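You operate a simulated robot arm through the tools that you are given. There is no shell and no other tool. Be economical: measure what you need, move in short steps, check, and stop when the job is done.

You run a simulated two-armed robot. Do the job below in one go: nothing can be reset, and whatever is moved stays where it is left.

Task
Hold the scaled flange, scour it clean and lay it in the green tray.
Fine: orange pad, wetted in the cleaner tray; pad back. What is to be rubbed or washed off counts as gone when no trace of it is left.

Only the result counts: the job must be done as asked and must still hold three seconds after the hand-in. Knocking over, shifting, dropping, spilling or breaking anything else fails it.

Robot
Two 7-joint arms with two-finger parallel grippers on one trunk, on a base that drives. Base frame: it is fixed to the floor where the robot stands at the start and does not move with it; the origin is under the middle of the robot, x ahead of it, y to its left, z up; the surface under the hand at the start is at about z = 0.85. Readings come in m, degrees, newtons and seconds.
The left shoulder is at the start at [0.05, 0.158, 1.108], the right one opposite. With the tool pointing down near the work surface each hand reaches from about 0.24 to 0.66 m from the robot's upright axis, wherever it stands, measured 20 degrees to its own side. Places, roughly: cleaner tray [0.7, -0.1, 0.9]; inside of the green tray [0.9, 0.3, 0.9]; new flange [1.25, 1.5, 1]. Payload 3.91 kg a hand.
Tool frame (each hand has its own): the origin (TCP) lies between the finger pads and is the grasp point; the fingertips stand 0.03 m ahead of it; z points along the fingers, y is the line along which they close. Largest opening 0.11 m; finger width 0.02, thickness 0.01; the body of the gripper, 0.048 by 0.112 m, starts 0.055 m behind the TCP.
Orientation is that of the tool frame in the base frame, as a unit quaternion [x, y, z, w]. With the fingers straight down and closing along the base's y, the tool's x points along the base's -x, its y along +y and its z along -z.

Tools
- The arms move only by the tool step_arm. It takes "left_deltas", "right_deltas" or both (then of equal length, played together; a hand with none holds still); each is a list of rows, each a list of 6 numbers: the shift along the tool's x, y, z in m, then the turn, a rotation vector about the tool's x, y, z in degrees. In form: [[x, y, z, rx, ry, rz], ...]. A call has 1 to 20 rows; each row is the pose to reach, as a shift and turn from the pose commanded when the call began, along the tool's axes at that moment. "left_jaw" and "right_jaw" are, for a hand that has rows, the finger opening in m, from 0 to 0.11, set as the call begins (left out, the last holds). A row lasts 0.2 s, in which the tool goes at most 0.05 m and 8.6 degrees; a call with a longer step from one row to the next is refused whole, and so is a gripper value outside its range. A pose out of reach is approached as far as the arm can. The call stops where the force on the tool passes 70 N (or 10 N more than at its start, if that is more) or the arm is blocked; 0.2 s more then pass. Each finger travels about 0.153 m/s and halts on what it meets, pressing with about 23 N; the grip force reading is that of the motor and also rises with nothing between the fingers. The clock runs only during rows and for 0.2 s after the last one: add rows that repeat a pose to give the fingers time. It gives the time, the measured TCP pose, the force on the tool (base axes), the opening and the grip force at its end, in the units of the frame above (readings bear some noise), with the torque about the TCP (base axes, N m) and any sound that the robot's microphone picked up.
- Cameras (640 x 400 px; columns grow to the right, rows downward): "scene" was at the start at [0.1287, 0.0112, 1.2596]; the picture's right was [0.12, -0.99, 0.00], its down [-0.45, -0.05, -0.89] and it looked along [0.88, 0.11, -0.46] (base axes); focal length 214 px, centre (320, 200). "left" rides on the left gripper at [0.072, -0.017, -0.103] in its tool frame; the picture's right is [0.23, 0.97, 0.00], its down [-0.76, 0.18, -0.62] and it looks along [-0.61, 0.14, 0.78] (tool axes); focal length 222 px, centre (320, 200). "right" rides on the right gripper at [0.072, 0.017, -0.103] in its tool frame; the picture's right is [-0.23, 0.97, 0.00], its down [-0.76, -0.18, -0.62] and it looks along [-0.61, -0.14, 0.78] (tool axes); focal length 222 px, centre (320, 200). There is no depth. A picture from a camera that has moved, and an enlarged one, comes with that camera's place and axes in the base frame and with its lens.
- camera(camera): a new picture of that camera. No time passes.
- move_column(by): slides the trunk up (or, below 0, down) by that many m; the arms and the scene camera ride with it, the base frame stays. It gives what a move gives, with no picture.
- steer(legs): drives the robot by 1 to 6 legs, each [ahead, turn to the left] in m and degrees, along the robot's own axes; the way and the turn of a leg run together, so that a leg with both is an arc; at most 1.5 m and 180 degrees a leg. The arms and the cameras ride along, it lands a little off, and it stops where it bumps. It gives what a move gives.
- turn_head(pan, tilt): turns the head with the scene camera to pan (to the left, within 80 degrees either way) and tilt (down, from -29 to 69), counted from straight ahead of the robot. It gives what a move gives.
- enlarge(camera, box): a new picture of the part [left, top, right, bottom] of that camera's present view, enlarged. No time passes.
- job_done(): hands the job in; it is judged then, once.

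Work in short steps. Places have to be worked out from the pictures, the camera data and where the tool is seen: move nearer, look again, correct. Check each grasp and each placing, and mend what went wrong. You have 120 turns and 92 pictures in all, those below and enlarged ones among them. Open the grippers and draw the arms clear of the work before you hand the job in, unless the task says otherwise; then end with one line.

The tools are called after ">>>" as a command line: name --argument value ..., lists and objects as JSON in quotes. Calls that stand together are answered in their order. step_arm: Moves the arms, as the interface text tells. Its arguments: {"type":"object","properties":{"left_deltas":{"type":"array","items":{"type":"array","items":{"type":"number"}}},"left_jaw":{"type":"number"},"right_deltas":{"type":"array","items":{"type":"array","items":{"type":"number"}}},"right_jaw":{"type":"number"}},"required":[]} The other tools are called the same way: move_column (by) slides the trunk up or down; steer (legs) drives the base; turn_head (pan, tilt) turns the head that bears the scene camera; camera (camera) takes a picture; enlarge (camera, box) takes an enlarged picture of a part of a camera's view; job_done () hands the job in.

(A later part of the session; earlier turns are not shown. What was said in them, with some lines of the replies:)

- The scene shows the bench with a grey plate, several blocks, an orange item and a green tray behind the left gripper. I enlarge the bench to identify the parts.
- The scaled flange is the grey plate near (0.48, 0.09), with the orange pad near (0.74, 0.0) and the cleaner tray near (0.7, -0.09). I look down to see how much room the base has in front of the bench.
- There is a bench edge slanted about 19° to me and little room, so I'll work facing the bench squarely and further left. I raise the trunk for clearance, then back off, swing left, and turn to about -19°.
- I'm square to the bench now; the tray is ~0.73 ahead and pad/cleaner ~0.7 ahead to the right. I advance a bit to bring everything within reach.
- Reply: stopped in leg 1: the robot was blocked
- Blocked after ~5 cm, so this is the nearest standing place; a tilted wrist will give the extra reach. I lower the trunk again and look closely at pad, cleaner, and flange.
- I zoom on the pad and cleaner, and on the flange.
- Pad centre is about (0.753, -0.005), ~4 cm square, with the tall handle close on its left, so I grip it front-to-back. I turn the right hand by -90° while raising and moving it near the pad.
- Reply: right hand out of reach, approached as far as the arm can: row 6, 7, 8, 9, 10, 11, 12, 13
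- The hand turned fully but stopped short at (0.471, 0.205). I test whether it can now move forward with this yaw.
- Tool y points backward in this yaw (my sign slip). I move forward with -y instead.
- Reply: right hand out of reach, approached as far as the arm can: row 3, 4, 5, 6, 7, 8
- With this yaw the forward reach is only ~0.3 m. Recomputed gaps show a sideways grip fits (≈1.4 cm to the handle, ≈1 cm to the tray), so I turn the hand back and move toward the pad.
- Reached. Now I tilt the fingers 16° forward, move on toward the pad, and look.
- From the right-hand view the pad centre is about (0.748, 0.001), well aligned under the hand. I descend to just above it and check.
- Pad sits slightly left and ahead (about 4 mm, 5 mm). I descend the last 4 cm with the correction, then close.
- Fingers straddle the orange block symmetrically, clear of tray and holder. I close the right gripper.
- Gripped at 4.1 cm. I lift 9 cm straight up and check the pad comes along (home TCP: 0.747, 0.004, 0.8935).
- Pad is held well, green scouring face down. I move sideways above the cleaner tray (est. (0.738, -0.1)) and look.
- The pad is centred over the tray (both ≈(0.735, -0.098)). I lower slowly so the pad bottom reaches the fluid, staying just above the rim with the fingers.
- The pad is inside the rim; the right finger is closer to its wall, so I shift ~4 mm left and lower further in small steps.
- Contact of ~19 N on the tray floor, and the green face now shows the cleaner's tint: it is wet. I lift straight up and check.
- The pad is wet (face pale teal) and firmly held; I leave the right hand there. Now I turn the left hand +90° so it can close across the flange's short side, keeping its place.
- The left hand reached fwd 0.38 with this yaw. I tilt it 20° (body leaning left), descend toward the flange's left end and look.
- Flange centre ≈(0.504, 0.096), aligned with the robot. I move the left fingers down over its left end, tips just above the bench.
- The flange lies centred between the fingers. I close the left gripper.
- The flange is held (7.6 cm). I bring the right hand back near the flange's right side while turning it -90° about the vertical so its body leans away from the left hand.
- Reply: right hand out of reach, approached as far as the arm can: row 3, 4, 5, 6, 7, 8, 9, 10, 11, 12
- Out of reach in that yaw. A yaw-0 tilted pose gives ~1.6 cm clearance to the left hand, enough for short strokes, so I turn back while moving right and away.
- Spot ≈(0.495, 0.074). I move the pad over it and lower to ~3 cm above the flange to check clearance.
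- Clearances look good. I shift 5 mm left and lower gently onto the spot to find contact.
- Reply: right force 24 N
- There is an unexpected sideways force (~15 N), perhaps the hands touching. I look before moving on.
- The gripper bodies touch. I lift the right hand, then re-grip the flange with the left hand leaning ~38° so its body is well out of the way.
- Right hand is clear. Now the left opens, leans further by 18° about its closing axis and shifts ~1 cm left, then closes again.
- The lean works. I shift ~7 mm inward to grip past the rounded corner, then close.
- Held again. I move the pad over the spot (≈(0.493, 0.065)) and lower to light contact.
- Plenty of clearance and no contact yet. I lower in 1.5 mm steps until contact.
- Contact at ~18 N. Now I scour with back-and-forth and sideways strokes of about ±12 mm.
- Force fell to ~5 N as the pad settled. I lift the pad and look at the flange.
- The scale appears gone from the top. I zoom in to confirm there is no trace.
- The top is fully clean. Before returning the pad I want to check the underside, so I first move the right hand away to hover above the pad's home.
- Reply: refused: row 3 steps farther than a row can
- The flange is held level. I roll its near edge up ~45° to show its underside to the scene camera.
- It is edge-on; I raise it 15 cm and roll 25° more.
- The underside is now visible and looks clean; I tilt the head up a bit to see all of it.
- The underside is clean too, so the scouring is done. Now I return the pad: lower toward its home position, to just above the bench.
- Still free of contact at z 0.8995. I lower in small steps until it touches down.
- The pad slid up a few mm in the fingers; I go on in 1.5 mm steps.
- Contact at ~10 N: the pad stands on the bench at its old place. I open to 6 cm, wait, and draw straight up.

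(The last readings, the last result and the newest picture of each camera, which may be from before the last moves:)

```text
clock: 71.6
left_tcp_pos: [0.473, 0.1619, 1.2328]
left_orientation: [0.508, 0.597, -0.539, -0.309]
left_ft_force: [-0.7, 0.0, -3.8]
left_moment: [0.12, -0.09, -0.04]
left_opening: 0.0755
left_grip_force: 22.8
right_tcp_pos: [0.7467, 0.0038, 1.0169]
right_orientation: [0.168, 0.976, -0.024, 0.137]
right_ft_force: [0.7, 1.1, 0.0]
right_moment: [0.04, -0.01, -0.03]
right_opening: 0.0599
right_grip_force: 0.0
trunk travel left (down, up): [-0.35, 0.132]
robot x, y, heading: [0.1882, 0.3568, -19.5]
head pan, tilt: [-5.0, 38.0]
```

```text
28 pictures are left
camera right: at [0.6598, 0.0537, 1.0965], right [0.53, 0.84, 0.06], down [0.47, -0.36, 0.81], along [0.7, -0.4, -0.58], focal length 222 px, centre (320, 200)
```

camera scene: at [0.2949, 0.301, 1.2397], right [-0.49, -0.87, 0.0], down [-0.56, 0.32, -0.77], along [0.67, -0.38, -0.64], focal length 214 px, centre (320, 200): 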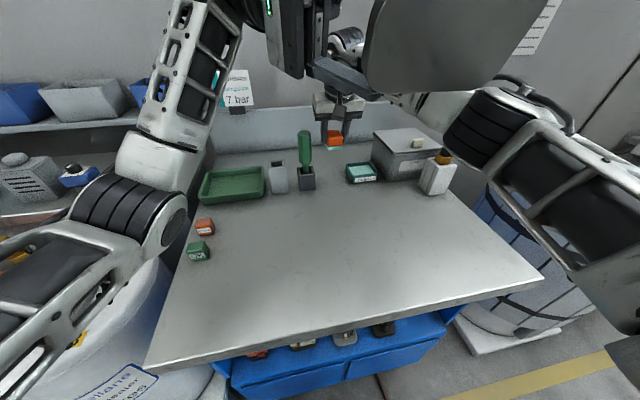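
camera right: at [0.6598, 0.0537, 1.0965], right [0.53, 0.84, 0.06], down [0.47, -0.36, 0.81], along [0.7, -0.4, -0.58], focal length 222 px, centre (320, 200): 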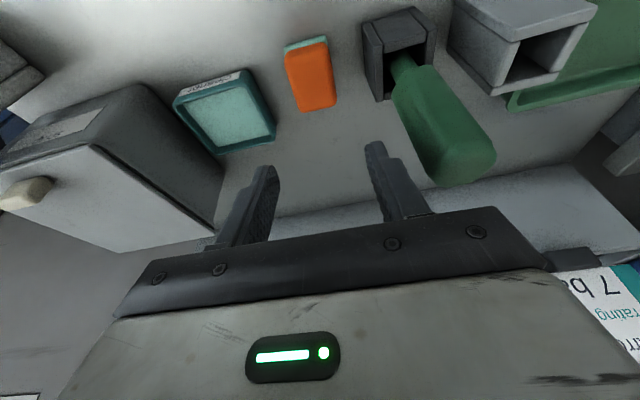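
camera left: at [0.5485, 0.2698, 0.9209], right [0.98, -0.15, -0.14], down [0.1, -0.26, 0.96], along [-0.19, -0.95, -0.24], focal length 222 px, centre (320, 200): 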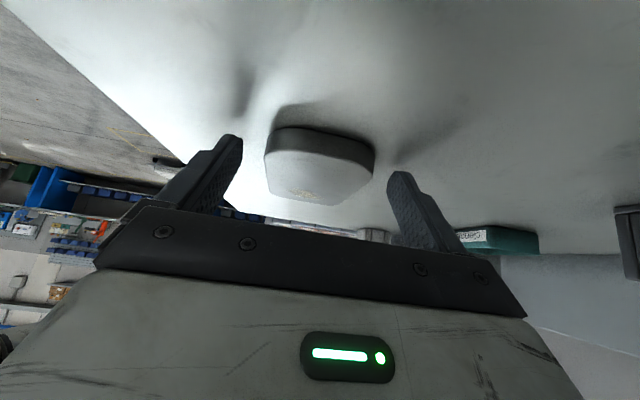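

The pad is back upright in its place. The tray is ~17 cm wide but only ~12 cm deep, so the flange must lie with its long side left-right; I test with the free right hand (mirror image) whether the opposite yaw (+90°) is reachable this far out.

>>> step_arm --right_deltas '[[-0.0138, 0, -0.048, 0, 0, 0], [-0.0276, 0, -0.096, 0, 0, 0], [-0.0276, 0, -0.096, 2.25, 0, 7.86], [-0.0276, 0, -0.096, 4.5, 0, 15.7], [-0.0276, 0, -0.096, 6.75, 0, 23.6], [-0.0276, 0, -0.096, 9.0, 0, 31.4], [-0.0276, 0, -0.096, 11.25, 0, 39.3], [-0.0276, 0, -0.096, 13.5, 0, 47.2], [-0.0276, 0, -0.096, 15.8, 0, 55], [-0.0276, 0, -0.096, 18, 0, 62.9], [-0.0276, 0, -0.096, 20.3, 0, 70.8], [-0.0276, 0, -0.096, 22.5, 0, 78.6], [-0.0276, 0, -0.096, 24.8, 0, 86.5], [-0.0276, 0, -0.096, 24.8, 0, 86.5]]'

```text
clock: 73.8
left_tcp_pos: [0.4732, 0.1659, 1.2288]
left_orientation: [0.515, 0.598, -0.527, -0.315]
left_ft_force: [0.3, 3.0, -2.6]
left_moment: [-0.02, -0.11, -0.04]
left_opening: 0.075
left_grip_force: 23.0
right_tcp_pos: [0.7152, 0.0017, 1.108]
right_orientation: [0.667, 0.732, -0.093, 0.104]
right_ft_force: [0.1, -0.5, 0.4]
right_moment: [-0.01, -0.01, 0.01]
right_opening: 0.0601
right_grip_force: 0.1
right hand out of reach, approached as far as the arm can: row 5, 6, 7, 8, 9, 10, 11
trunk travel left (down, up): [-0.35, 0.132]
robot x, y, heading: [0.1874, 0.3593, -19.3]
head pan, tilt: [-5.0, 38.0]
stopped in row 11 (left hand): the force on the tool passed its limit at 77 N (the readings are from after the stop); the commanded pose is now the measured one
```

The right arm bumped the left hand. I look at the situation at once.

>>> turn_head --pan -10 --tilt 20

>>> camera --camera "scene"

```text
clock: 74.6
left_tcp_pos: [0.4742, 0.1669, 1.2277]
left_orientation: [0.515, 0.6, -0.527, -0.313]
left_ft_force: [0.1, 6.3, -4.0]
left_moment: [0.13, -0.05, -0.09]
left_opening: 0.0751
left_grip_force: 22.8
right_tcp_pos: [0.716, 0.0013, 1.1086]
right_orientation: [0.667, 0.732, -0.092, 0.103]
right_ft_force: [0.3, 1.0, 0.2]
right_moment: [-0.02, 0.03, 0.0]
right_opening: 0.0598
right_grip_force: 0.1
trunk travel left (down, up): [-0.35, 0.132]
robot x, y, heading: [0.1857, 0.3515, -19.2]
head pan, tilt: [-10.0, 20.0]
```

```text
27 pictures are left
camera scene: at [0.3023, 0.2972, 1.271], right [-0.49, -0.87, 0.0], down [-0.3, 0.17, -0.94], along [0.82, -0.46, -0.34], focal length 214 px, centre (320, 200)
```

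scene: 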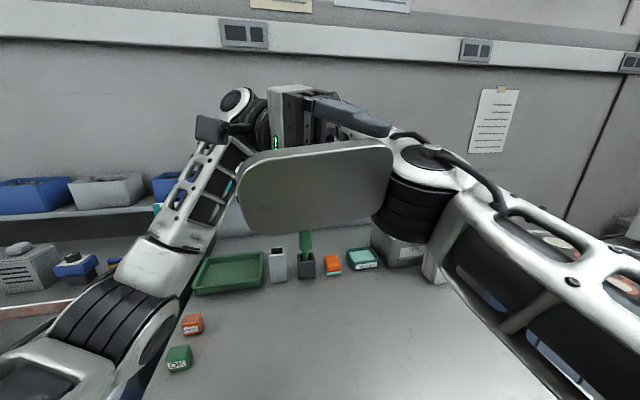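

The flange has pivoted in the left grip but is still held; the right elbow is against it. I back the right arm off by reversing its rotation.

>>> step_arm --right_deltas '[[0, 0, 0, -2.15, 0, -7.5], [0, 0, 0, -4.3, 0, -15], [0, 0, 0, -6.45, 0, -22.4], [0, 0, 0, -8.6, 0, -29.9], [0, 0, 0, -10.7, 0, -37.4], [0, 0, 0, -12.9, 0, -44.9], [0, 0, 0, -15, 0, -52.3], [0, 0, 0, -17.2, 0, -59.8], [0, 0, 0, -18, 0, -63]]'

>>> camera --camera "scene"

```text
clock: 76.6
left_tcp_pos: [0.4743, 0.166, 1.228]
left_orientation: [0.515, 0.599, -0.527, -0.314]
left_ft_force: [-0.1, -0.4, -2.7]
left_moment: [-0.15, -0.01, 0.02]
left_opening: 0.075
left_grip_force: 23.1
right_tcp_pos: [0.7155, 0.0025, 1.1088]
right_orientation: [0.163, 0.977, -0.022, 0.138]
right_ft_force: [0.3, -0.3, -0.2]
right_moment: [-0.01, -0.03, 0.02]
right_opening: 0.0596
right_grip_force: 0.0
right hand out of reach, approached as far as the arm can: row 1, 2, 3
trunk travel left (down, up): [-0.35, 0.132]
robot x, y, heading: [0.187, 0.3564, -19.5]
head pan, tilt: [-10.0, 20.0]
```

```text
26 pictures are left
camera scene: at [0.3022, 0.2971, 1.2711], right [-0.49, -0.87, 0.0], down [-0.3, 0.17, -0.94], along [0.82, -0.46, -0.34], focal length 214 px, centre (320, 200)
```

scene: 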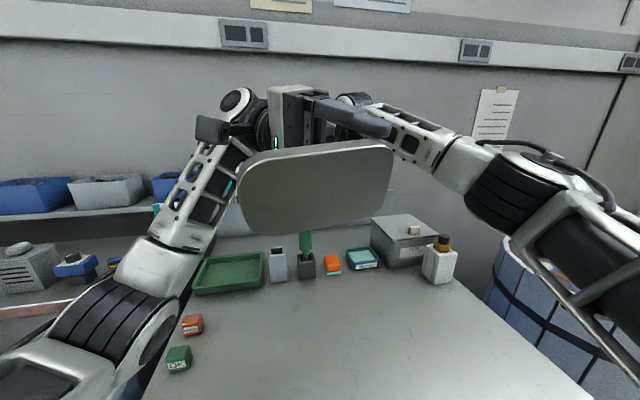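

The flange is still firmly pinched but pivoted about the finger axis. I look through the left camera to see its new angle.

>>> camera --camera "left"

```text
25 pictures are left
camera left: at [0.5438, 0.2677, 1.2576], right [0.22, 0.13, -0.97], down [0.83, -0.54, 0.11], along [-0.51, -0.83, -0.23], focal length 222 px, centre (320, 200)
```

left: 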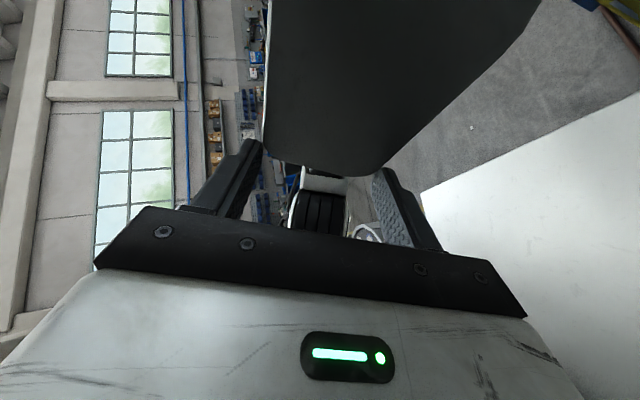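

The flange now extends back toward the left, under the hand. I'll unroll the left hand to bring the flange level again, and retract the right hand to the side at the same time.

>>> step_arm --left_deltas '[[0, 0, 0, -6.4, -0.2, 4.9], [0, 0, 0, -12.7, -0.4, 9.9], [0, 0, 0, -19.1, -0.6, 14.8], [0, 0, 0, -25.5, -0.8, 19.8], [0, 0, 0, -31.8, -1, 24.7], [0, 0, 0, -38.2, -1.3, 29.7], [0, 0, 0, -44.6, -1.5, 34.6], [0, 0, 0, -50.9, -1.7, 39.6], [0, 0, 0, -57.3, -1.9, 44.5], [0, 0, 0, -57.3, -1.9, 44.5]]' --right_deltas '[[0.02, -0.01, -0.01, 0, 0, 0], [0.04, -0.02, -0.02, 0, 0, 0], [0.06, -0.03, -0.04, 0, 0, 0], [0.08, -0.04, -0.05, 0, 0, 0], [0.1, -0.05, -0.06, 0, 0, 0], [0.12, -0.06, -0.07, 0, 0, 0], [0.14, -0.07, -0.08, 0, 0, 0], [0.16, -0.08, -0.09, 0, 0, 0], [0.18, -0.08, -0.1, 0, 0, 0], [0.19, -0.08, -0.1, 0, 0, 0]]'

>>> camera --camera "scene"

```text
clock: 78.8
left_tcp_pos: [0.4735, 0.1667, 1.2287]
left_orientation: [0.771, 0.547, -0.266, 0.189]
left_ft_force: [0.1, -0.2, -2.2]
left_moment: [-0.12, 0.07, -0.01]
left_opening: 0.0749
left_grip_force: 23.7
right_tcp_pos: [0.4913, -0.0042, 1.1527]
right_orientation: [0.164, 0.977, -0.023, 0.137]
right_ft_force: [0.8, 0.1, 0.4]
right_moment: [-0.01, 0.01, 0.0]
right_opening: 0.0599
right_grip_force: 0.1
trunk travel left (down, up): [-0.35, 0.132]
robot x, y, heading: [0.185, 0.3573, -19.6]
head pan, tilt: [-10.0, 20.0]
```

```text
24 pictures are left
camera scene: at [0.3022, 0.2971, 1.2711], right [-0.49, -0.87, 0.0], down [-0.3, 0.17, -0.94], along [0.82, -0.46, -0.34], focal length 214 px, centre (320, 200)
```

scene: 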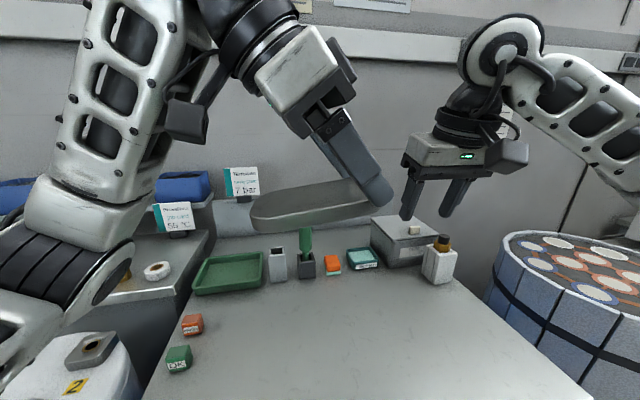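

The flange extends left of the grip, drooping ~16°. I level it by reducing the hand's lean 16°, and zoom on the tray to measure it.

>>> step_arm --left_deltas '[[0, 0, 0, 0, 8, 0], [0, 0, 0, 0, 16, 0], [0, 0, 0, 0, 16, 0]]'

>>> turn_head --pan 5 --tilt 25

>>> camera --camera "scene"

>>> enlarge --camera "scene" --box '[220, 200, 380, 300]'

```text
clock: 79.6
left_tcp_pos: [0.4741, 0.1659, 1.2276]
left_orientation: [0.8, 0.568, -0.156, 0.11]
left_ft_force: [0.4, -0.9, -2.7]
left_moment: [-0.12, 0.02, -0.02]
left_opening: 0.0751
left_grip_force: 23.0
right_tcp_pos: [0.4912, -0.0052, 1.1514]
right_orientation: [0.164, 0.977, -0.022, 0.137]
right_ft_force: [0.4, -0.8, -0.4]
right_moment: [-0.02, 0.01, 0.01]
right_opening: 0.0599
right_grip_force: 0.0
trunk travel left (down, up): [-0.35, 0.132]
robot x, y, heading: [0.1847, 0.3537, -19.6]
head pan, tilt: [-10.0, 20.0]
```

```text
clock: 80.4
left_tcp_pos: [0.4753, 0.1665, 1.2293]
left_orientation: [0.8, 0.569, -0.156, 0.111]
left_ft_force: [0.1, 0.5, -2.4]
left_moment: [-0.1, 0.05, 0.01]
left_opening: 0.0751
left_grip_force: 22.5
right_tcp_pos: [0.4912, -0.0043, 1.1523]
right_orientation: [0.164, 0.977, -0.022, 0.137]
right_ft_force: [0.0, 0.0, -0.5]
right_moment: [0.02, 0.01, 0.02]
right_opening: 0.0599
right_grip_force: 0.1
trunk travel left (down, up): [-0.35, 0.132]
robot x, y, heading: [0.1829, 0.356, -19.3]
head pan, tilt: [5.0, 25.0]
```

```text
23 pictures are left
camera scene: at [0.3104, 0.3199, 1.263], right [-0.25, -0.97, 0.0], down [-0.41, 0.11, -0.91], along [0.88, -0.23, -0.42], focal length 214 px, centre (320, 200)
```

scene: 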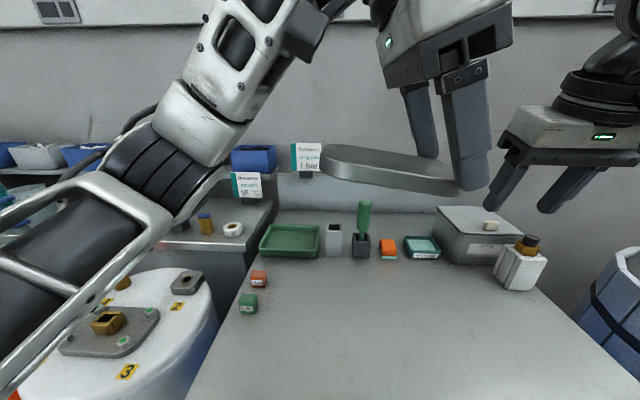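

```text
4.00 times, centred on (300, 250) of scene
camera zoom: at [0.3104, 0.3199, 1.263], right [-0.25, -0.97, 0.0], down [-0.41, 0.11, -0.91], along [0.88, -0.23, -0.42], focal length 858 px, centre (400, 0)
```

zoom: 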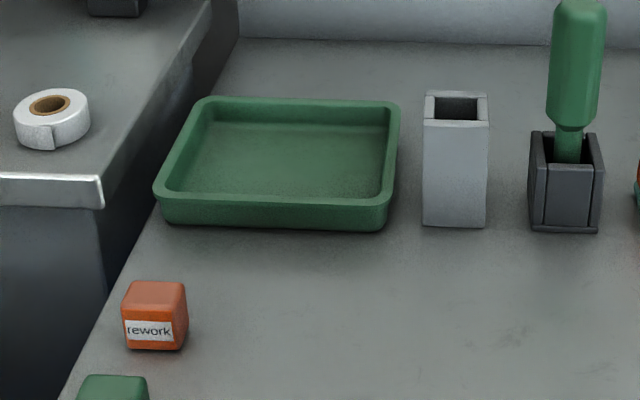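

Tray centre is ≈(0.879, 0.261), opening ~15 × 12 cm, rim z≈0.876. To bring the left shoulder nearer and ease the wrist, I'll shift left and turn the robot ~60° right relative to the bench; first raise the trunk.

>>> move_column --by 0.12

>>> steer --legs '[[-0.15, 0], [0, 60], [0.2, 0], [0, -60]]'

>>> steer --legs '[[0, -60]]'

>>> camera --camera "scene"

```text
clock: 81.9
left_tcp_pos: [0.473, 0.1662, 1.3487]
left_orientation: [0.8, 0.568, -0.157, 0.11]
left_ft_force: [0.3, 0.0, -2.2]
left_moment: [-0.1, 0.05, 0.0]
left_opening: 0.0749
left_grip_force: 22.7
right_tcp_pos: [0.4926, -0.0049, 1.271]
right_orientation: [0.164, 0.977, -0.022, 0.137]
right_ft_force: [-0.5, 0.4, 0.1]
right_moment: [0.01, 0.05, 0.01]
right_opening: 0.0601
right_grip_force: 0.1
trunk travel left (down, up): [-0.47, 0.012]
robot x, y, heading: [0.188, 0.3563, -19.3]
head pan, tilt: [5.0, 25.0]
```

```text
clock: 87.2
left_tcp_pos: [0.4972, 0.6912, 1.3483]
left_orientation: [0.407, 0.893, -0.08, 0.172]
left_ft_force: [-0.4, 0.0, -2.3]
left_moment: [-0.06, -0.08, 0.0]
left_opening: 0.0751
left_grip_force: 23.1
right_tcp_pos: [0.6532, 0.6216, 1.2724]
right_orientation: [-0.347, 0.928, 0.05, 0.13]
right_ft_force: [-1.0, -0.5, 0.4]
right_moment: [-0.03, -0.03, -0.04]
right_opening: 0.0601
right_grip_force: 0.0
trunk travel left (down, up): [-0.47, 0.012]
robot x, y, heading: [0.1893, 0.5364, 40.4]
head pan, tilt: [5.0, 25.0]
stopped in leg 3: the robot was blocked; the commanded pose is now the measured one
```

```text
clock: 90.3
left_tcp_pos: [0.478, 0.3456, 1.3487]
left_orientation: [0.799, 0.569, -0.157, 0.11]
left_ft_force: [0.0, 0.7, -1.9]
left_moment: [-0.09, 0.02, 0.0]
left_opening: 0.0749
left_grip_force: 23.3
right_tcp_pos: [0.4948, 0.175, 1.271]
right_orientation: [0.165, 0.977, -0.022, 0.137]
right_ft_force: [-0.4, 0.7, -0.4]
right_moment: [-0.01, -0.03, 0.01]
right_opening: 0.0599
right_grip_force: 0.1
trunk travel left (down, up): [-0.47, 0.012]
robot x, y, heading: [0.1916, 0.5373, -19.5]
head pan, tilt: [5.0, 25.0]
```

```text
21 pictures are left
camera scene: at [0.3142, 0.4993, 1.383], right [-0.25, -0.97, 0.0], down [-0.41, 0.11, -0.91], along [0.88, -0.23, -0.42], focal length 214 px, centre (320, 200)
```

scene: 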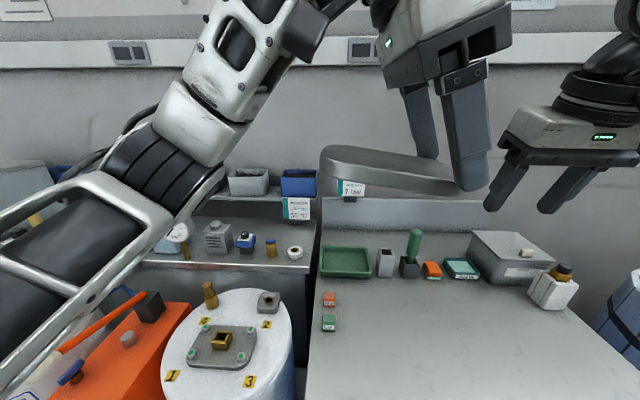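

I'm about 17 cm further left and 5 cm back, as wanted. Now I turn 60° right and creep forward along the bench.

>>> steer --legs '[[0, -60]]'

>>> steer --legs '[[0.08, 0]]'

>>> turn_head --pan 55 --tilt 40

>>> camera --camera "scene"

```text
clock: 93.3
left_tcp_pos: [0.1663, 0.1906, 1.3483]
left_orientation: [0.978, 0.089, -0.191, 0.016]
left_ft_force: [-0.3, 0.3, -2.3]
left_moment: [-0.02, 0.08, -0.01]
left_opening: 0.0747
left_grip_force: 22.8
right_tcp_pos: [0.0246, 0.0905, 1.2719]
right_orientation: [0.634, 0.761, -0.089, 0.107]
right_ft_force: [0.0, 0.6, 0.9]
right_moment: [-0.03, 0.0, -0.02]
right_opening: 0.0598
right_grip_force: 0.2
trunk travel left (down, up): [-0.47, 0.012]
robot x, y, heading: [0.1885, 0.5347, -79.8]
head pan, tilt: [5.0, 25.0]
```

```text
clock: 94.5
left_tcp_pos: [0.1798, 0.1137, 1.3469]
left_orientation: [0.978, 0.089, -0.19, 0.016]
left_ft_force: [0.4, -0.5, -2.8]
left_moment: [-0.02, 0.14, 0.02]
left_opening: 0.0751
left_grip_force: 22.8
right_tcp_pos: [0.039, 0.0144, 1.2705]
right_orientation: [0.635, 0.76, -0.088, 0.106]
right_ft_force: [-0.4, 0.1, 0.5]
right_moment: [-0.03, -0.01, -0.03]
right_opening: 0.0602
right_grip_force: 0.1
trunk travel left (down, up): [-0.47, 0.012]
robot x, y, heading: [0.1968, 0.4568, -79.9]
head pan, tilt: [5.0, 25.0]
stopped in leg 1: the robot was blocked; the commanded pose is now the measured one
```

```text
clock: 95.7
left_tcp_pos: [0.1781, 0.1135, 1.3482]
left_orientation: [0.978, 0.089, -0.19, 0.016]
left_ft_force: [-1.2, -0.8, -2.4]
left_moment: [0.01, 0.1, -0.02]
left_opening: 0.0753
left_grip_force: 22.8
right_tcp_pos: [0.0386, 0.0153, 1.2699]
right_orientation: [0.634, 0.761, -0.088, 0.106]
right_ft_force: [-0.4, 0.2, 0.4]
right_moment: [0.0, 0.03, -0.02]
right_opening: 0.0596
right_grip_force: 0.0
trunk travel left (down, up): [-0.47, 0.012]
robot x, y, heading: [0.1962, 0.4587, -79.8]
head pan, tilt: [55.0, 40.0]
```

```text
20 pictures are left
camera scene: at [0.2761, 0.3819, 1.3597], right [-0.42, -0.91, 0.0], down [-0.58, 0.27, -0.77], along [0.69, -0.32, -0.64], focal length 214 px, centre (320, 200)
```

scene: 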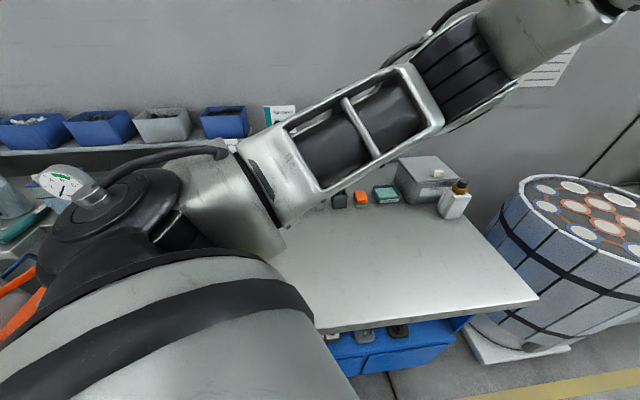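

Shoulder-to-tray distance is now ~0.55 m. I swing the left hand at height to above the tray while turning it -60° so the flange lies along the bench.

>>> step_arm --left_deltas '[[0.041, 0, -0.0164, 0, 0, 0], [0.081, 0, -0.0328, -2.8, 0, -6.95], [0.122, 0, -0.0492, -5.6, 0, -13.9], [0.162, 0, -0.0656, -8.4, 0, -20.9], [0.203, 0, -0.082, -11.3, 0, -27.8], [0.243, 0, -0.0984, -14.1, 0, -34.8], [0.284, 0, -0.115, -16.9, 0, -41.7], [0.324, 0, -0.131, -19.7, 0, -48.7], [0.365, 0, -0.1475, -22.5, 0, -55.6], [0.406, 0, -0.164, -22.5, 0, -55.6], [0.446, 0, -0.18, -22.5, 0, -55.6], [0.487, 0, -0.197, -22.5, 0, -55.6], [0.527, 0, -0.213, -22.5, 0, -55.6], [0.568, 0, -0.23, -22.5, 0, -55.6]]'

>>> camera --camera "scene"

```text
clock: 98.7
left_tcp_pos: [0.7869, 0.2132, 1.3448]
left_orientation: [0.802, 0.566, -0.156, 0.109]
left_ft_force: [-0.3, 0.5, -2.5]
left_moment: [-0.1, 0.02, -0.02]
left_opening: 0.0749
left_grip_force: 23.1
left hand out of reach, approached as far as the arm can: row 13, 14
right_tcp_pos: [0.0398, 0.0149, 1.2702]
right_orientation: [0.635, 0.76, -0.088, 0.107]
right_ft_force: [0.1, 0.0, 0.6]
right_moment: [-0.01, 0.02, -0.01]
right_opening: 0.06
right_grip_force: 0.0
trunk travel left (down, up): [-0.47, 0.012]
robot x, y, heading: [0.1902, 0.4577, -79.8]
head pan, tilt: [55.0, 40.0]
```

```text
19 pictures are left
camera scene: at [0.2769, 0.3824, 1.3596], right [-0.42, -0.91, 0.0], down [-0.58, 0.27, -0.77], along [0.69, -0.32, -0.64], focal length 214 px, centre (320, 200)
```

scene: 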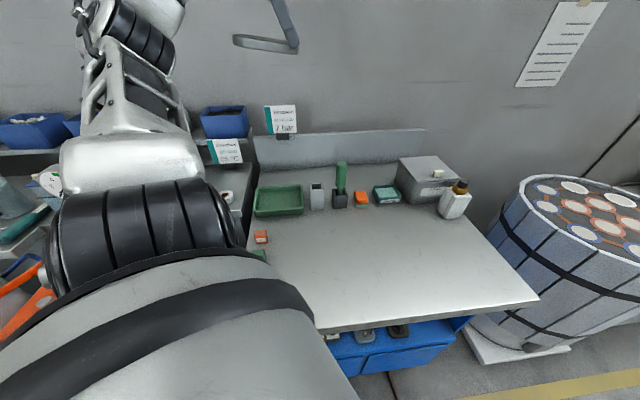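

The hand is at (0.787, 0.213), limited by its height. I lower the trunk, then lower the arm while moving onward to above the tray.

>>> move_column --by -0.12

>>> step_arm --left_deltas '[[0.011, 0, 0.028, 0, 0, 0], [0.028, 0.015, 0.05, 0, 0, 0], [0.045, 0.035, 0.065, 0, 0, 0], [0.065, 0.055, 0.08, 0, 0, 0], [0.0876, 0.07, 0.094, 0, 0, 0], [0.0876, 0.07, 0.094, 0, 0, 0]]'

>>> camera --camera "scene"

>>> camera --camera "left"

```text
clock: 100.2
left_tcp_pos: [0.7827, 0.213, 1.226]
left_orientation: [0.803, 0.565, -0.156, 0.108]
left_ft_force: [-0.6, 0.6, -3.4]
left_moment: [-0.1, 0.06, 0.04]
left_opening: 0.0751
left_grip_force: 23.5
right_tcp_pos: [0.039, 0.0144, 1.1506]
right_orientation: [0.635, 0.76, -0.088, 0.107]
right_ft_force: [0.4, -0.5, 0.0]
right_moment: [0.01, 0.0, 0.01]
right_opening: 0.0601
right_grip_force: 0.0
trunk travel left (down, up): [-0.35, 0.132]
robot x, y, heading: [0.1957, 0.4553, -79.8]
head pan, tilt: [55.0, 40.0]
```

```text
clock: 101.6
left_tcp_pos: [0.8669, 0.2324, 1.1062]
left_orientation: [0.803, 0.565, -0.155, 0.108]
left_ft_force: [0.9, -0.6, -1.7]
left_moment: [-0.09, 0.05, 0.03]
left_opening: 0.0752
left_grip_force: 23.5
right_tcp_pos: [0.0394, 0.014, 1.1503]
right_orientation: [0.634, 0.761, -0.088, 0.107]
right_ft_force: [-0.3, 0.7, 0.6]
right_moment: [-0.02, -0.01, -0.02]
right_opening: 0.06
right_grip_force: 0.0
trunk travel left (down, up): [-0.35, 0.132]
robot x, y, heading: [0.194, 0.4584, -79.9]
head pan, tilt: [55.0, 40.0]
```

```text
18 pictures are left
camera scene: at [0.2763, 0.3821, 1.2397], right [-0.42, -0.91, 0.0], down [-0.58, 0.27, -0.77], along [0.69, -0.32, -0.64], focal length 214 px, centre (320, 200)
```

scene: 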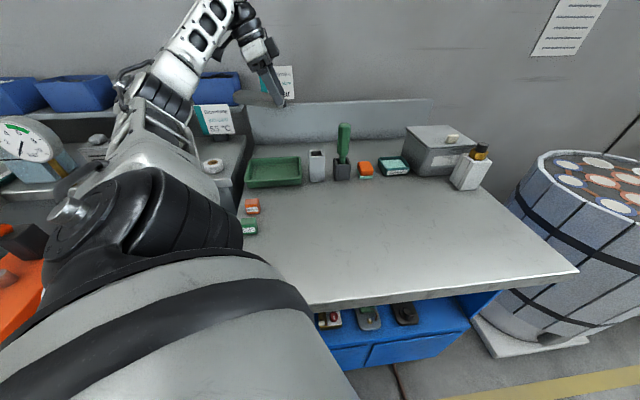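

```text
17 pictures are left
camera left: at [0.8855, 0.3374, 1.1746], right [0.99, -0.13, -0.09], down [0.01, -0.51, 0.86], along [-0.16, -0.85, -0.5], focal length 222 px, centre (320, 200)
```

left: 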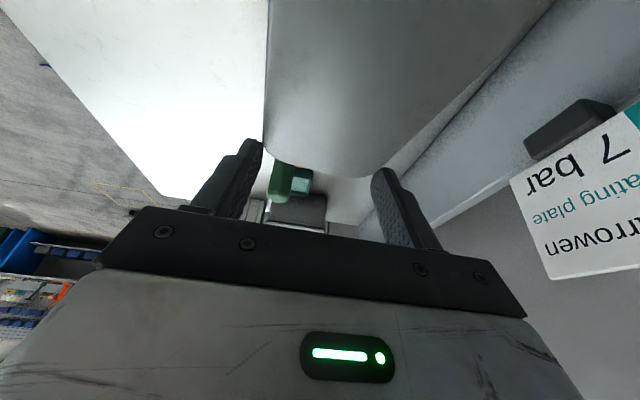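

The hand is over the tray. I zoom to check the flange level and the tray position.

>>> enlarge --camera "scene" --box '[200, 20, 360, 200]'

```text
2.22 times, centred on (280, 110) of scene
camera zoom: at [0.2763, 0.3821, 1.2397], right [-0.42, -0.91, 0.0], down [-0.58, 0.27, -0.77], along [0.69, -0.32, -0.64], focal length 477 px, centre (409, 400)
```

zoom: 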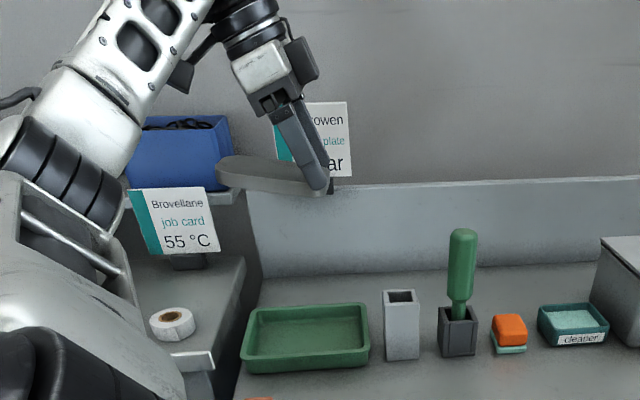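

Tray centre re-measured (0.880, 0.263); the flange's left end is ~8° high. I level it, correct by a few mm and lower to ~12 cm above the tray.

>>> step_arm --left_deltas '[[0.012, 0.002, 0.024, 0, -4, 0], [0.024, 0.002, 0.048, 0, -8, 0], [0.035, 0.002, 0.072, 0, -8, 0], [0.0459, 0.002, 0.0958, 0, -8, 0], [0.0459, 0.002, 0.0958, 0, -8, 0]]'

>>> enlarge --camera "scene" --box '[180, 50, 340, 210]'

```text
clock: 102.8
left_tcp_pos: [0.8704, 0.2374, 0.9984]
left_orientation: [0.79, 0.556, -0.211, 0.147]
left_ft_force: [0.6, -0.2, -0.9]
left_moment: [-0.12, 0.02, 0.05]
left_opening: 0.0752
left_grip_force: 23.5
right_tcp_pos: [0.0395, 0.0138, 1.1516]
right_orientation: [0.635, 0.76, -0.088, 0.106]
right_ft_force: [0.3, 0.0, -0.6]
right_moment: [0.0, 0.02, 0.0]
right_opening: 0.06
right_grip_force: 0.1
trunk travel left (down, up): [-0.35, 0.132]
robot x, y, heading: [0.1947, 0.456, -79.8]
head pan, tilt: [55.0, 40.0]
```

```text
2.50 times, centred on (260, 130) of scene
camera zoom: at [0.2764, 0.3821, 1.2397], right [-0.42, -0.91, 0.0], down [-0.58, 0.27, -0.77], along [0.69, -0.32, -0.64], focal length 536 px, centre (470, 375)
```

zoom: 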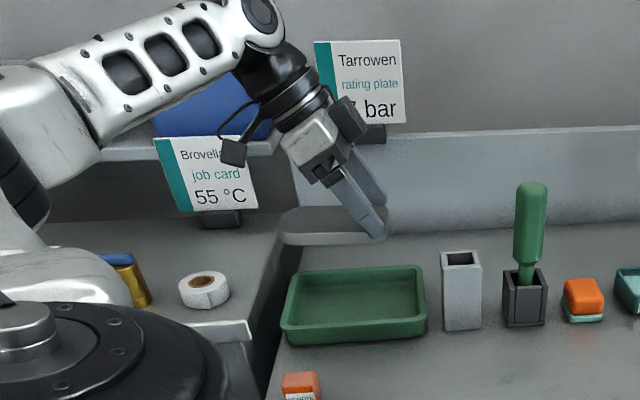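

The flange is level now, about 9 mm too far left. I correct and lower to just at the rim, then look.

>>> step_arm --left_deltas '[[-0.0028, 0, 0.0252, 0, 0, 0], [0.01, 0, 0.044, 0, 0, 0], [0.0247, 0, 0.067, 0, 0, 0], [0.0362, 0, 0.0808, 0, 0, 0], [0.0362, 0, 0.0808, 0, 0, 0]]'

>>> enlarge --camera "scene" --box '[216, 100, 312, 200]'

>>> camera --camera "left"

```text
clock: 104.0
left_tcp_pos: [0.8673, 0.2294, 0.9109]
left_orientation: [0.79, 0.556, -0.211, 0.148]
left_ft_force: [0.4, -0.8, -3.0]
left_moment: [-0.08, 0.03, -0.01]
left_opening: 0.075
left_grip_force: 22.9
right_tcp_pos: [0.0377, 0.0147, 1.1501]
right_orientation: [0.634, 0.761, -0.088, 0.107]
right_ft_force: [0.2, 0.5, -0.7]
right_moment: [0.01, 0.0, 0.01]
right_opening: 0.0599
right_grip_force: 0.0
trunk travel left (down, up): [-0.35, 0.132]
robot x, y, heading: [0.1973, 0.4589, -79.9]
head pan, tilt: [55.0, 40.0]
```

```text
4.00 times, centred on (264, 150) of scene
camera zoom: at [0.2764, 0.3821, 1.2397], right [-0.42, -0.91, 0.0], down [-0.58, 0.27, -0.77], along [0.69, -0.32, -0.64], focal length 858 px, centre (544, 400)
```

zoom: 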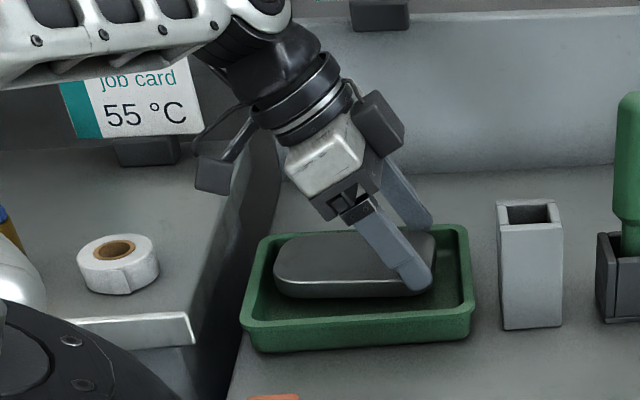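

```text
13 pictures are left
camera left: at [0.8895, 0.3424, 0.964], right [0.98, -0.14, -0.11], down [0.05, -0.39, 0.92], along [-0.18, -0.91, -0.38], focal length 222 px, centre (320, 200)
```

left: 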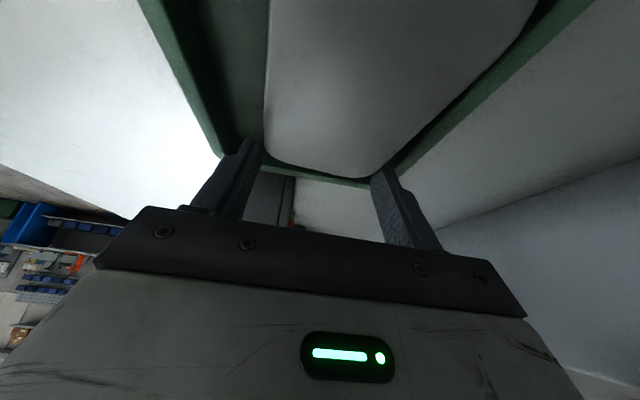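

Flange is inside the tray outline but ~12 mm too far back. I shift it nearer (and 4 mm right), then lower until it touches.

>>> step_arm --left_deltas '[[-0.0035, -0.012, 0.002, 0, 0, 0], [-0.0035, -0.012, 0.002, 0, 0, 0], [0.0015, -0.012, 0.0107, 0, 0, 0], [0.004, -0.012, 0.015, 0, 0, 0], [0.0065, -0.012, 0.0193, 0, 0, 0], [0.0065, -0.012, 0.0193, 0, 0, 0]]'

>>> enlarge --camera "scene" --box '[216, 120, 312, 190]'

>>> camera --camera "left"

```text
clock: 105.4
left_tcp_pos: [0.8534, 0.2302, 0.894]
left_orientation: [0.789, 0.556, -0.212, 0.151]
left_ft_force: [0.6, -0.1, 14.5]
left_moment: [0.14, 0.04, 0.01]
left_opening: 0.0753
left_grip_force: 23.5
right_tcp_pos: [0.0378, 0.0153, 1.1516]
right_orientation: [0.634, 0.76, -0.088, 0.108]
right_ft_force: [0.9, 0.6, 0.2]
right_moment: [0.03, 0.01, 0.03]
right_opening: 0.0599
right_grip_force: 0.1
trunk travel left (down, up): [-0.35, 0.132]
robot x, y, heading: [0.1981, 0.4545, -79.8]
head pan, tilt: [55.0, 40.0]
```

```text
5.71 times, centred on (264, 155) of scene
camera zoom: at [0.2748, 0.3827, 1.2401], right [-0.42, -0.91, 0.0], down [-0.58, 0.27, -0.77], along [0.7, -0.32, -0.64], focal length 1226 px, centre (640, 457)
```

zoom: 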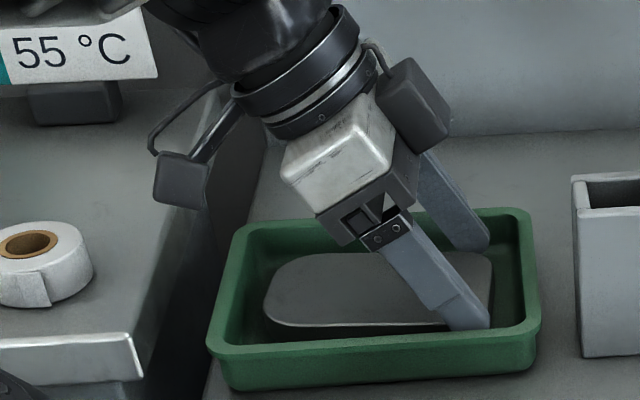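

```text
11 pictures are left
camera left: at [0.8765, 0.3433, 0.9471], right [0.98, -0.14, -0.11], down [0.05, -0.38, 0.92], along [-0.17, -0.91, -0.37], focal length 222 px, centre (320, 200)
```

left: 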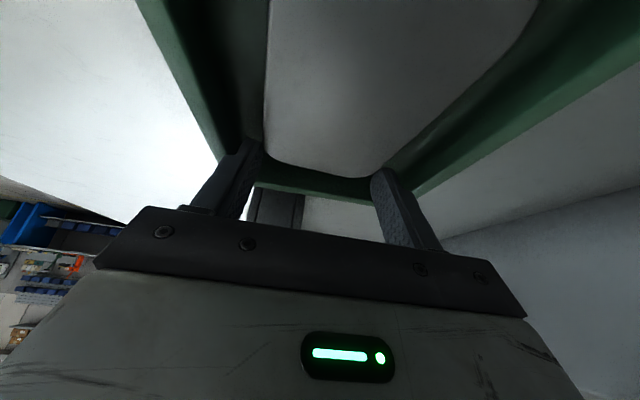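

The flange rests on the tray floor (≈14 N), well inside. I open slightly to 8.6 cm and look before withdrawing.

>>> step_arm --left_deltas '[[-0.001, 0, -0.0017, 0, 0, 0], [-0.001, 0, -0.0017, 0, 0, 0], [-0.001, 0, -0.0017, 0, 0, 0]]' --left_jaw 0.086

>>> enlarge --camera "scene" --box '[216, 120, 312, 190]'

```text
clock: 106.2
left_tcp_pos: [0.8554, 0.2299, 0.8928]
left_orientation: [0.79, 0.556, -0.212, 0.148]
left_ft_force: [0.2, 0.0, -0.2]
left_moment: [0.04, 0.03, 0.0]
left_opening: 0.0861
left_grip_force: 0.0
right_tcp_pos: [0.0385, 0.0142, 1.1507]
right_orientation: [0.635, 0.76, -0.089, 0.107]
right_ft_force: [-0.4, 1.0, -0.5]
right_moment: [0.01, 0.02, -0.02]
right_opening: 0.0598
right_grip_force: 0.1
trunk travel left (down, up): [-0.35, 0.132]
robot x, y, heading: [0.1955, 0.456, -79.9]
head pan, tilt: [55.0, 40.0]
```

```text
5.71 times, centred on (264, 155) of scene
camera zoom: at [0.2761, 0.3822, 1.2397], right [-0.42, -0.91, 0.0], down [-0.58, 0.27, -0.77], along [0.7, -0.32, -0.64], focal length 1226 px, centre (640, 457)
```

zoom: 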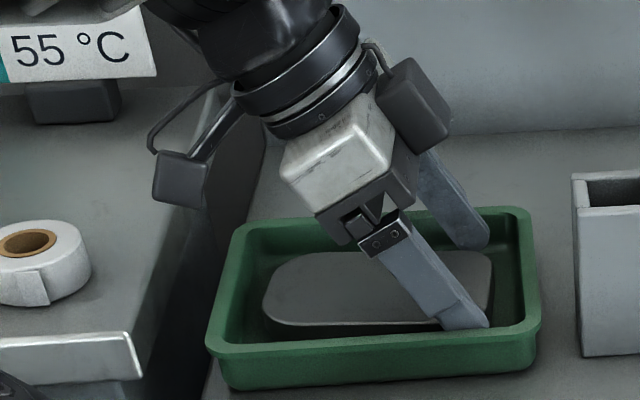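

Released with no force left; the flange lies in the tray and the fingers are free on both sides. I withdraw straight up.

>>> step_arm --left_deltas '[[-0.005, 0, -0.0087, 0, 0, 0], [-0.0125, 0, -0.0217, 0, 0, 0], [-0.025, 0, -0.0433, 0, 0, 0], [-0.045, 0, -0.078, 0, 0, 0], [-0.065, 0, -0.1126, 0, 0, 0], [-0.085, 0, -0.147, 0, 0, 0], [-0.105, 0, -0.182, 0, 0, 0]]'

>>> enlarge --camera "scene" --box '[216, 120, 312, 190]'

```text
clock: 107.8
left_tcp_pos: [0.8542, 0.2313, 1.1045]
left_orientation: [0.79, 0.557, -0.211, 0.148]
left_ft_force: [0.6, 0.0, 0.5]
left_moment: [0.0, 0.02, -0.02]
left_opening: 0.0862
left_grip_force: 0.1
right_tcp_pos: [0.0394, 0.0143, 1.1517]
right_orientation: [0.634, 0.761, -0.088, 0.106]
right_ft_force: [0.5, -0.8, -0.2]
right_moment: [0.0, -0.02, 0.02]
right_opening: 0.06
right_grip_force: 0.0
trunk travel left (down, up): [-0.35, 0.132]
robot x, y, heading: [0.1966, 0.4548, -79.9]
head pan, tilt: [55.0, 40.0]
```

```text
5.71 times, centred on (264, 155) of scene
camera zoom: at [0.2761, 0.3819, 1.2396], right [-0.42, -0.91, 0.0], down [-0.58, 0.27, -0.77], along [0.69, -0.32, -0.64], focal length 1226 px, centre (640, 457)
```

zoom: 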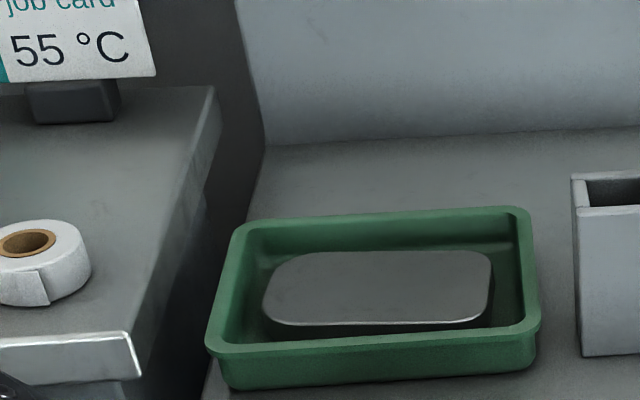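

The flange lies flat in the green tray. I draw the left arm back clear and take a last overall look.

>>> step_arm --left_deltas '[[-0.02, -0.02, -0.03, 0, 0, 0], [-0.03, -0.06, -0.05, 0, 0, 0], [-0.04, -0.1, -0.06, 0, 0, 0], [-0.04, -0.14, -0.06, 0, 0, 0], [-0.04, -0.18, -0.06, 0, 0, 0]]'

>>> camera --camera "scene"

>>> enlarge --camera "scene" --box '[230, 110, 430, 235]'

```text
clock: 109.0
left_tcp_pos: [0.6841, 0.2884, 1.1767]
left_orientation: [0.79, 0.556, -0.212, 0.148]
left_ft_force: [0.1, 0.9, 0.4]
left_moment: [-0.03, 0.05, 0.0]
left_opening: 0.0859
left_grip_force: 0.1
right_tcp_pos: [0.0374, 0.0154, 1.152]
right_orientation: [0.634, 0.761, -0.088, 0.106]
right_ft_force: [-0.2, 0.5, -0.8]
right_moment: [0.0, 0.05, -0.02]
right_opening: 0.0602
right_grip_force: 0.0
trunk travel left (down, up): [-0.35, 0.132]
robot x, y, heading: [0.194, 0.4568, -79.8]
head pan, tilt: [55.0, 40.0]
```

```text
8 pictures are left
camera scene: at [0.2758, 0.3824, 1.2397], right [-0.42, -0.91, 0.0], down [-0.58, 0.27, -0.77], along [0.7, -0.32, -0.64], focal length 214 px, centre (320, 200)
```

scene: 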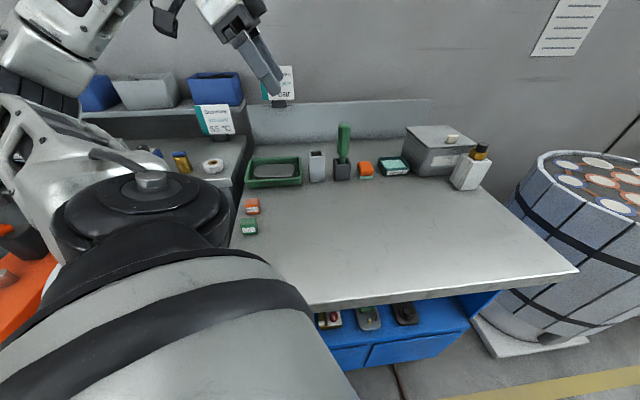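

```text
3.20 times, centred on (330, 172) of scene
camera zoom: at [0.2758, 0.3824, 1.2397], right [-0.42, -0.91, 0.0], down [-0.58, 0.27, -0.77], along [0.7, -0.32, -0.64], focal length 686 px, centre (288, 288)
```

zoom: 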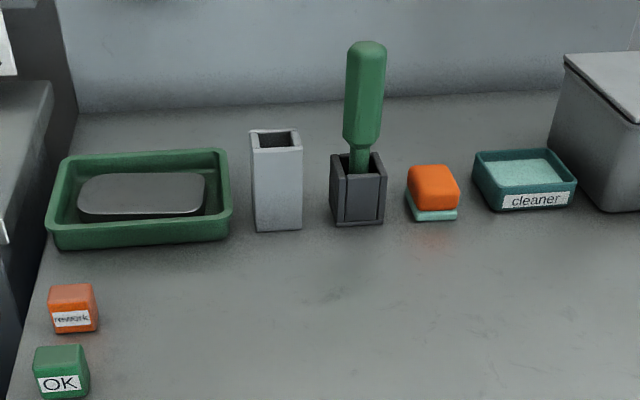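

Everything is in place: the clean flange is in the tray, the pad is at home, both hands are empty and clear. I hand the job in.

>>> job_done

```text
The job is handed in.
```

The flange is scoured clean with no trace left on either face and lies flat in the green tray. I wetted the orange pad in the cleaner tray, used it, and put it back in its place. During the job my right arm bumped the held flange once. It pivoted in the gripper but was not dropped, and nothing else was shifted.
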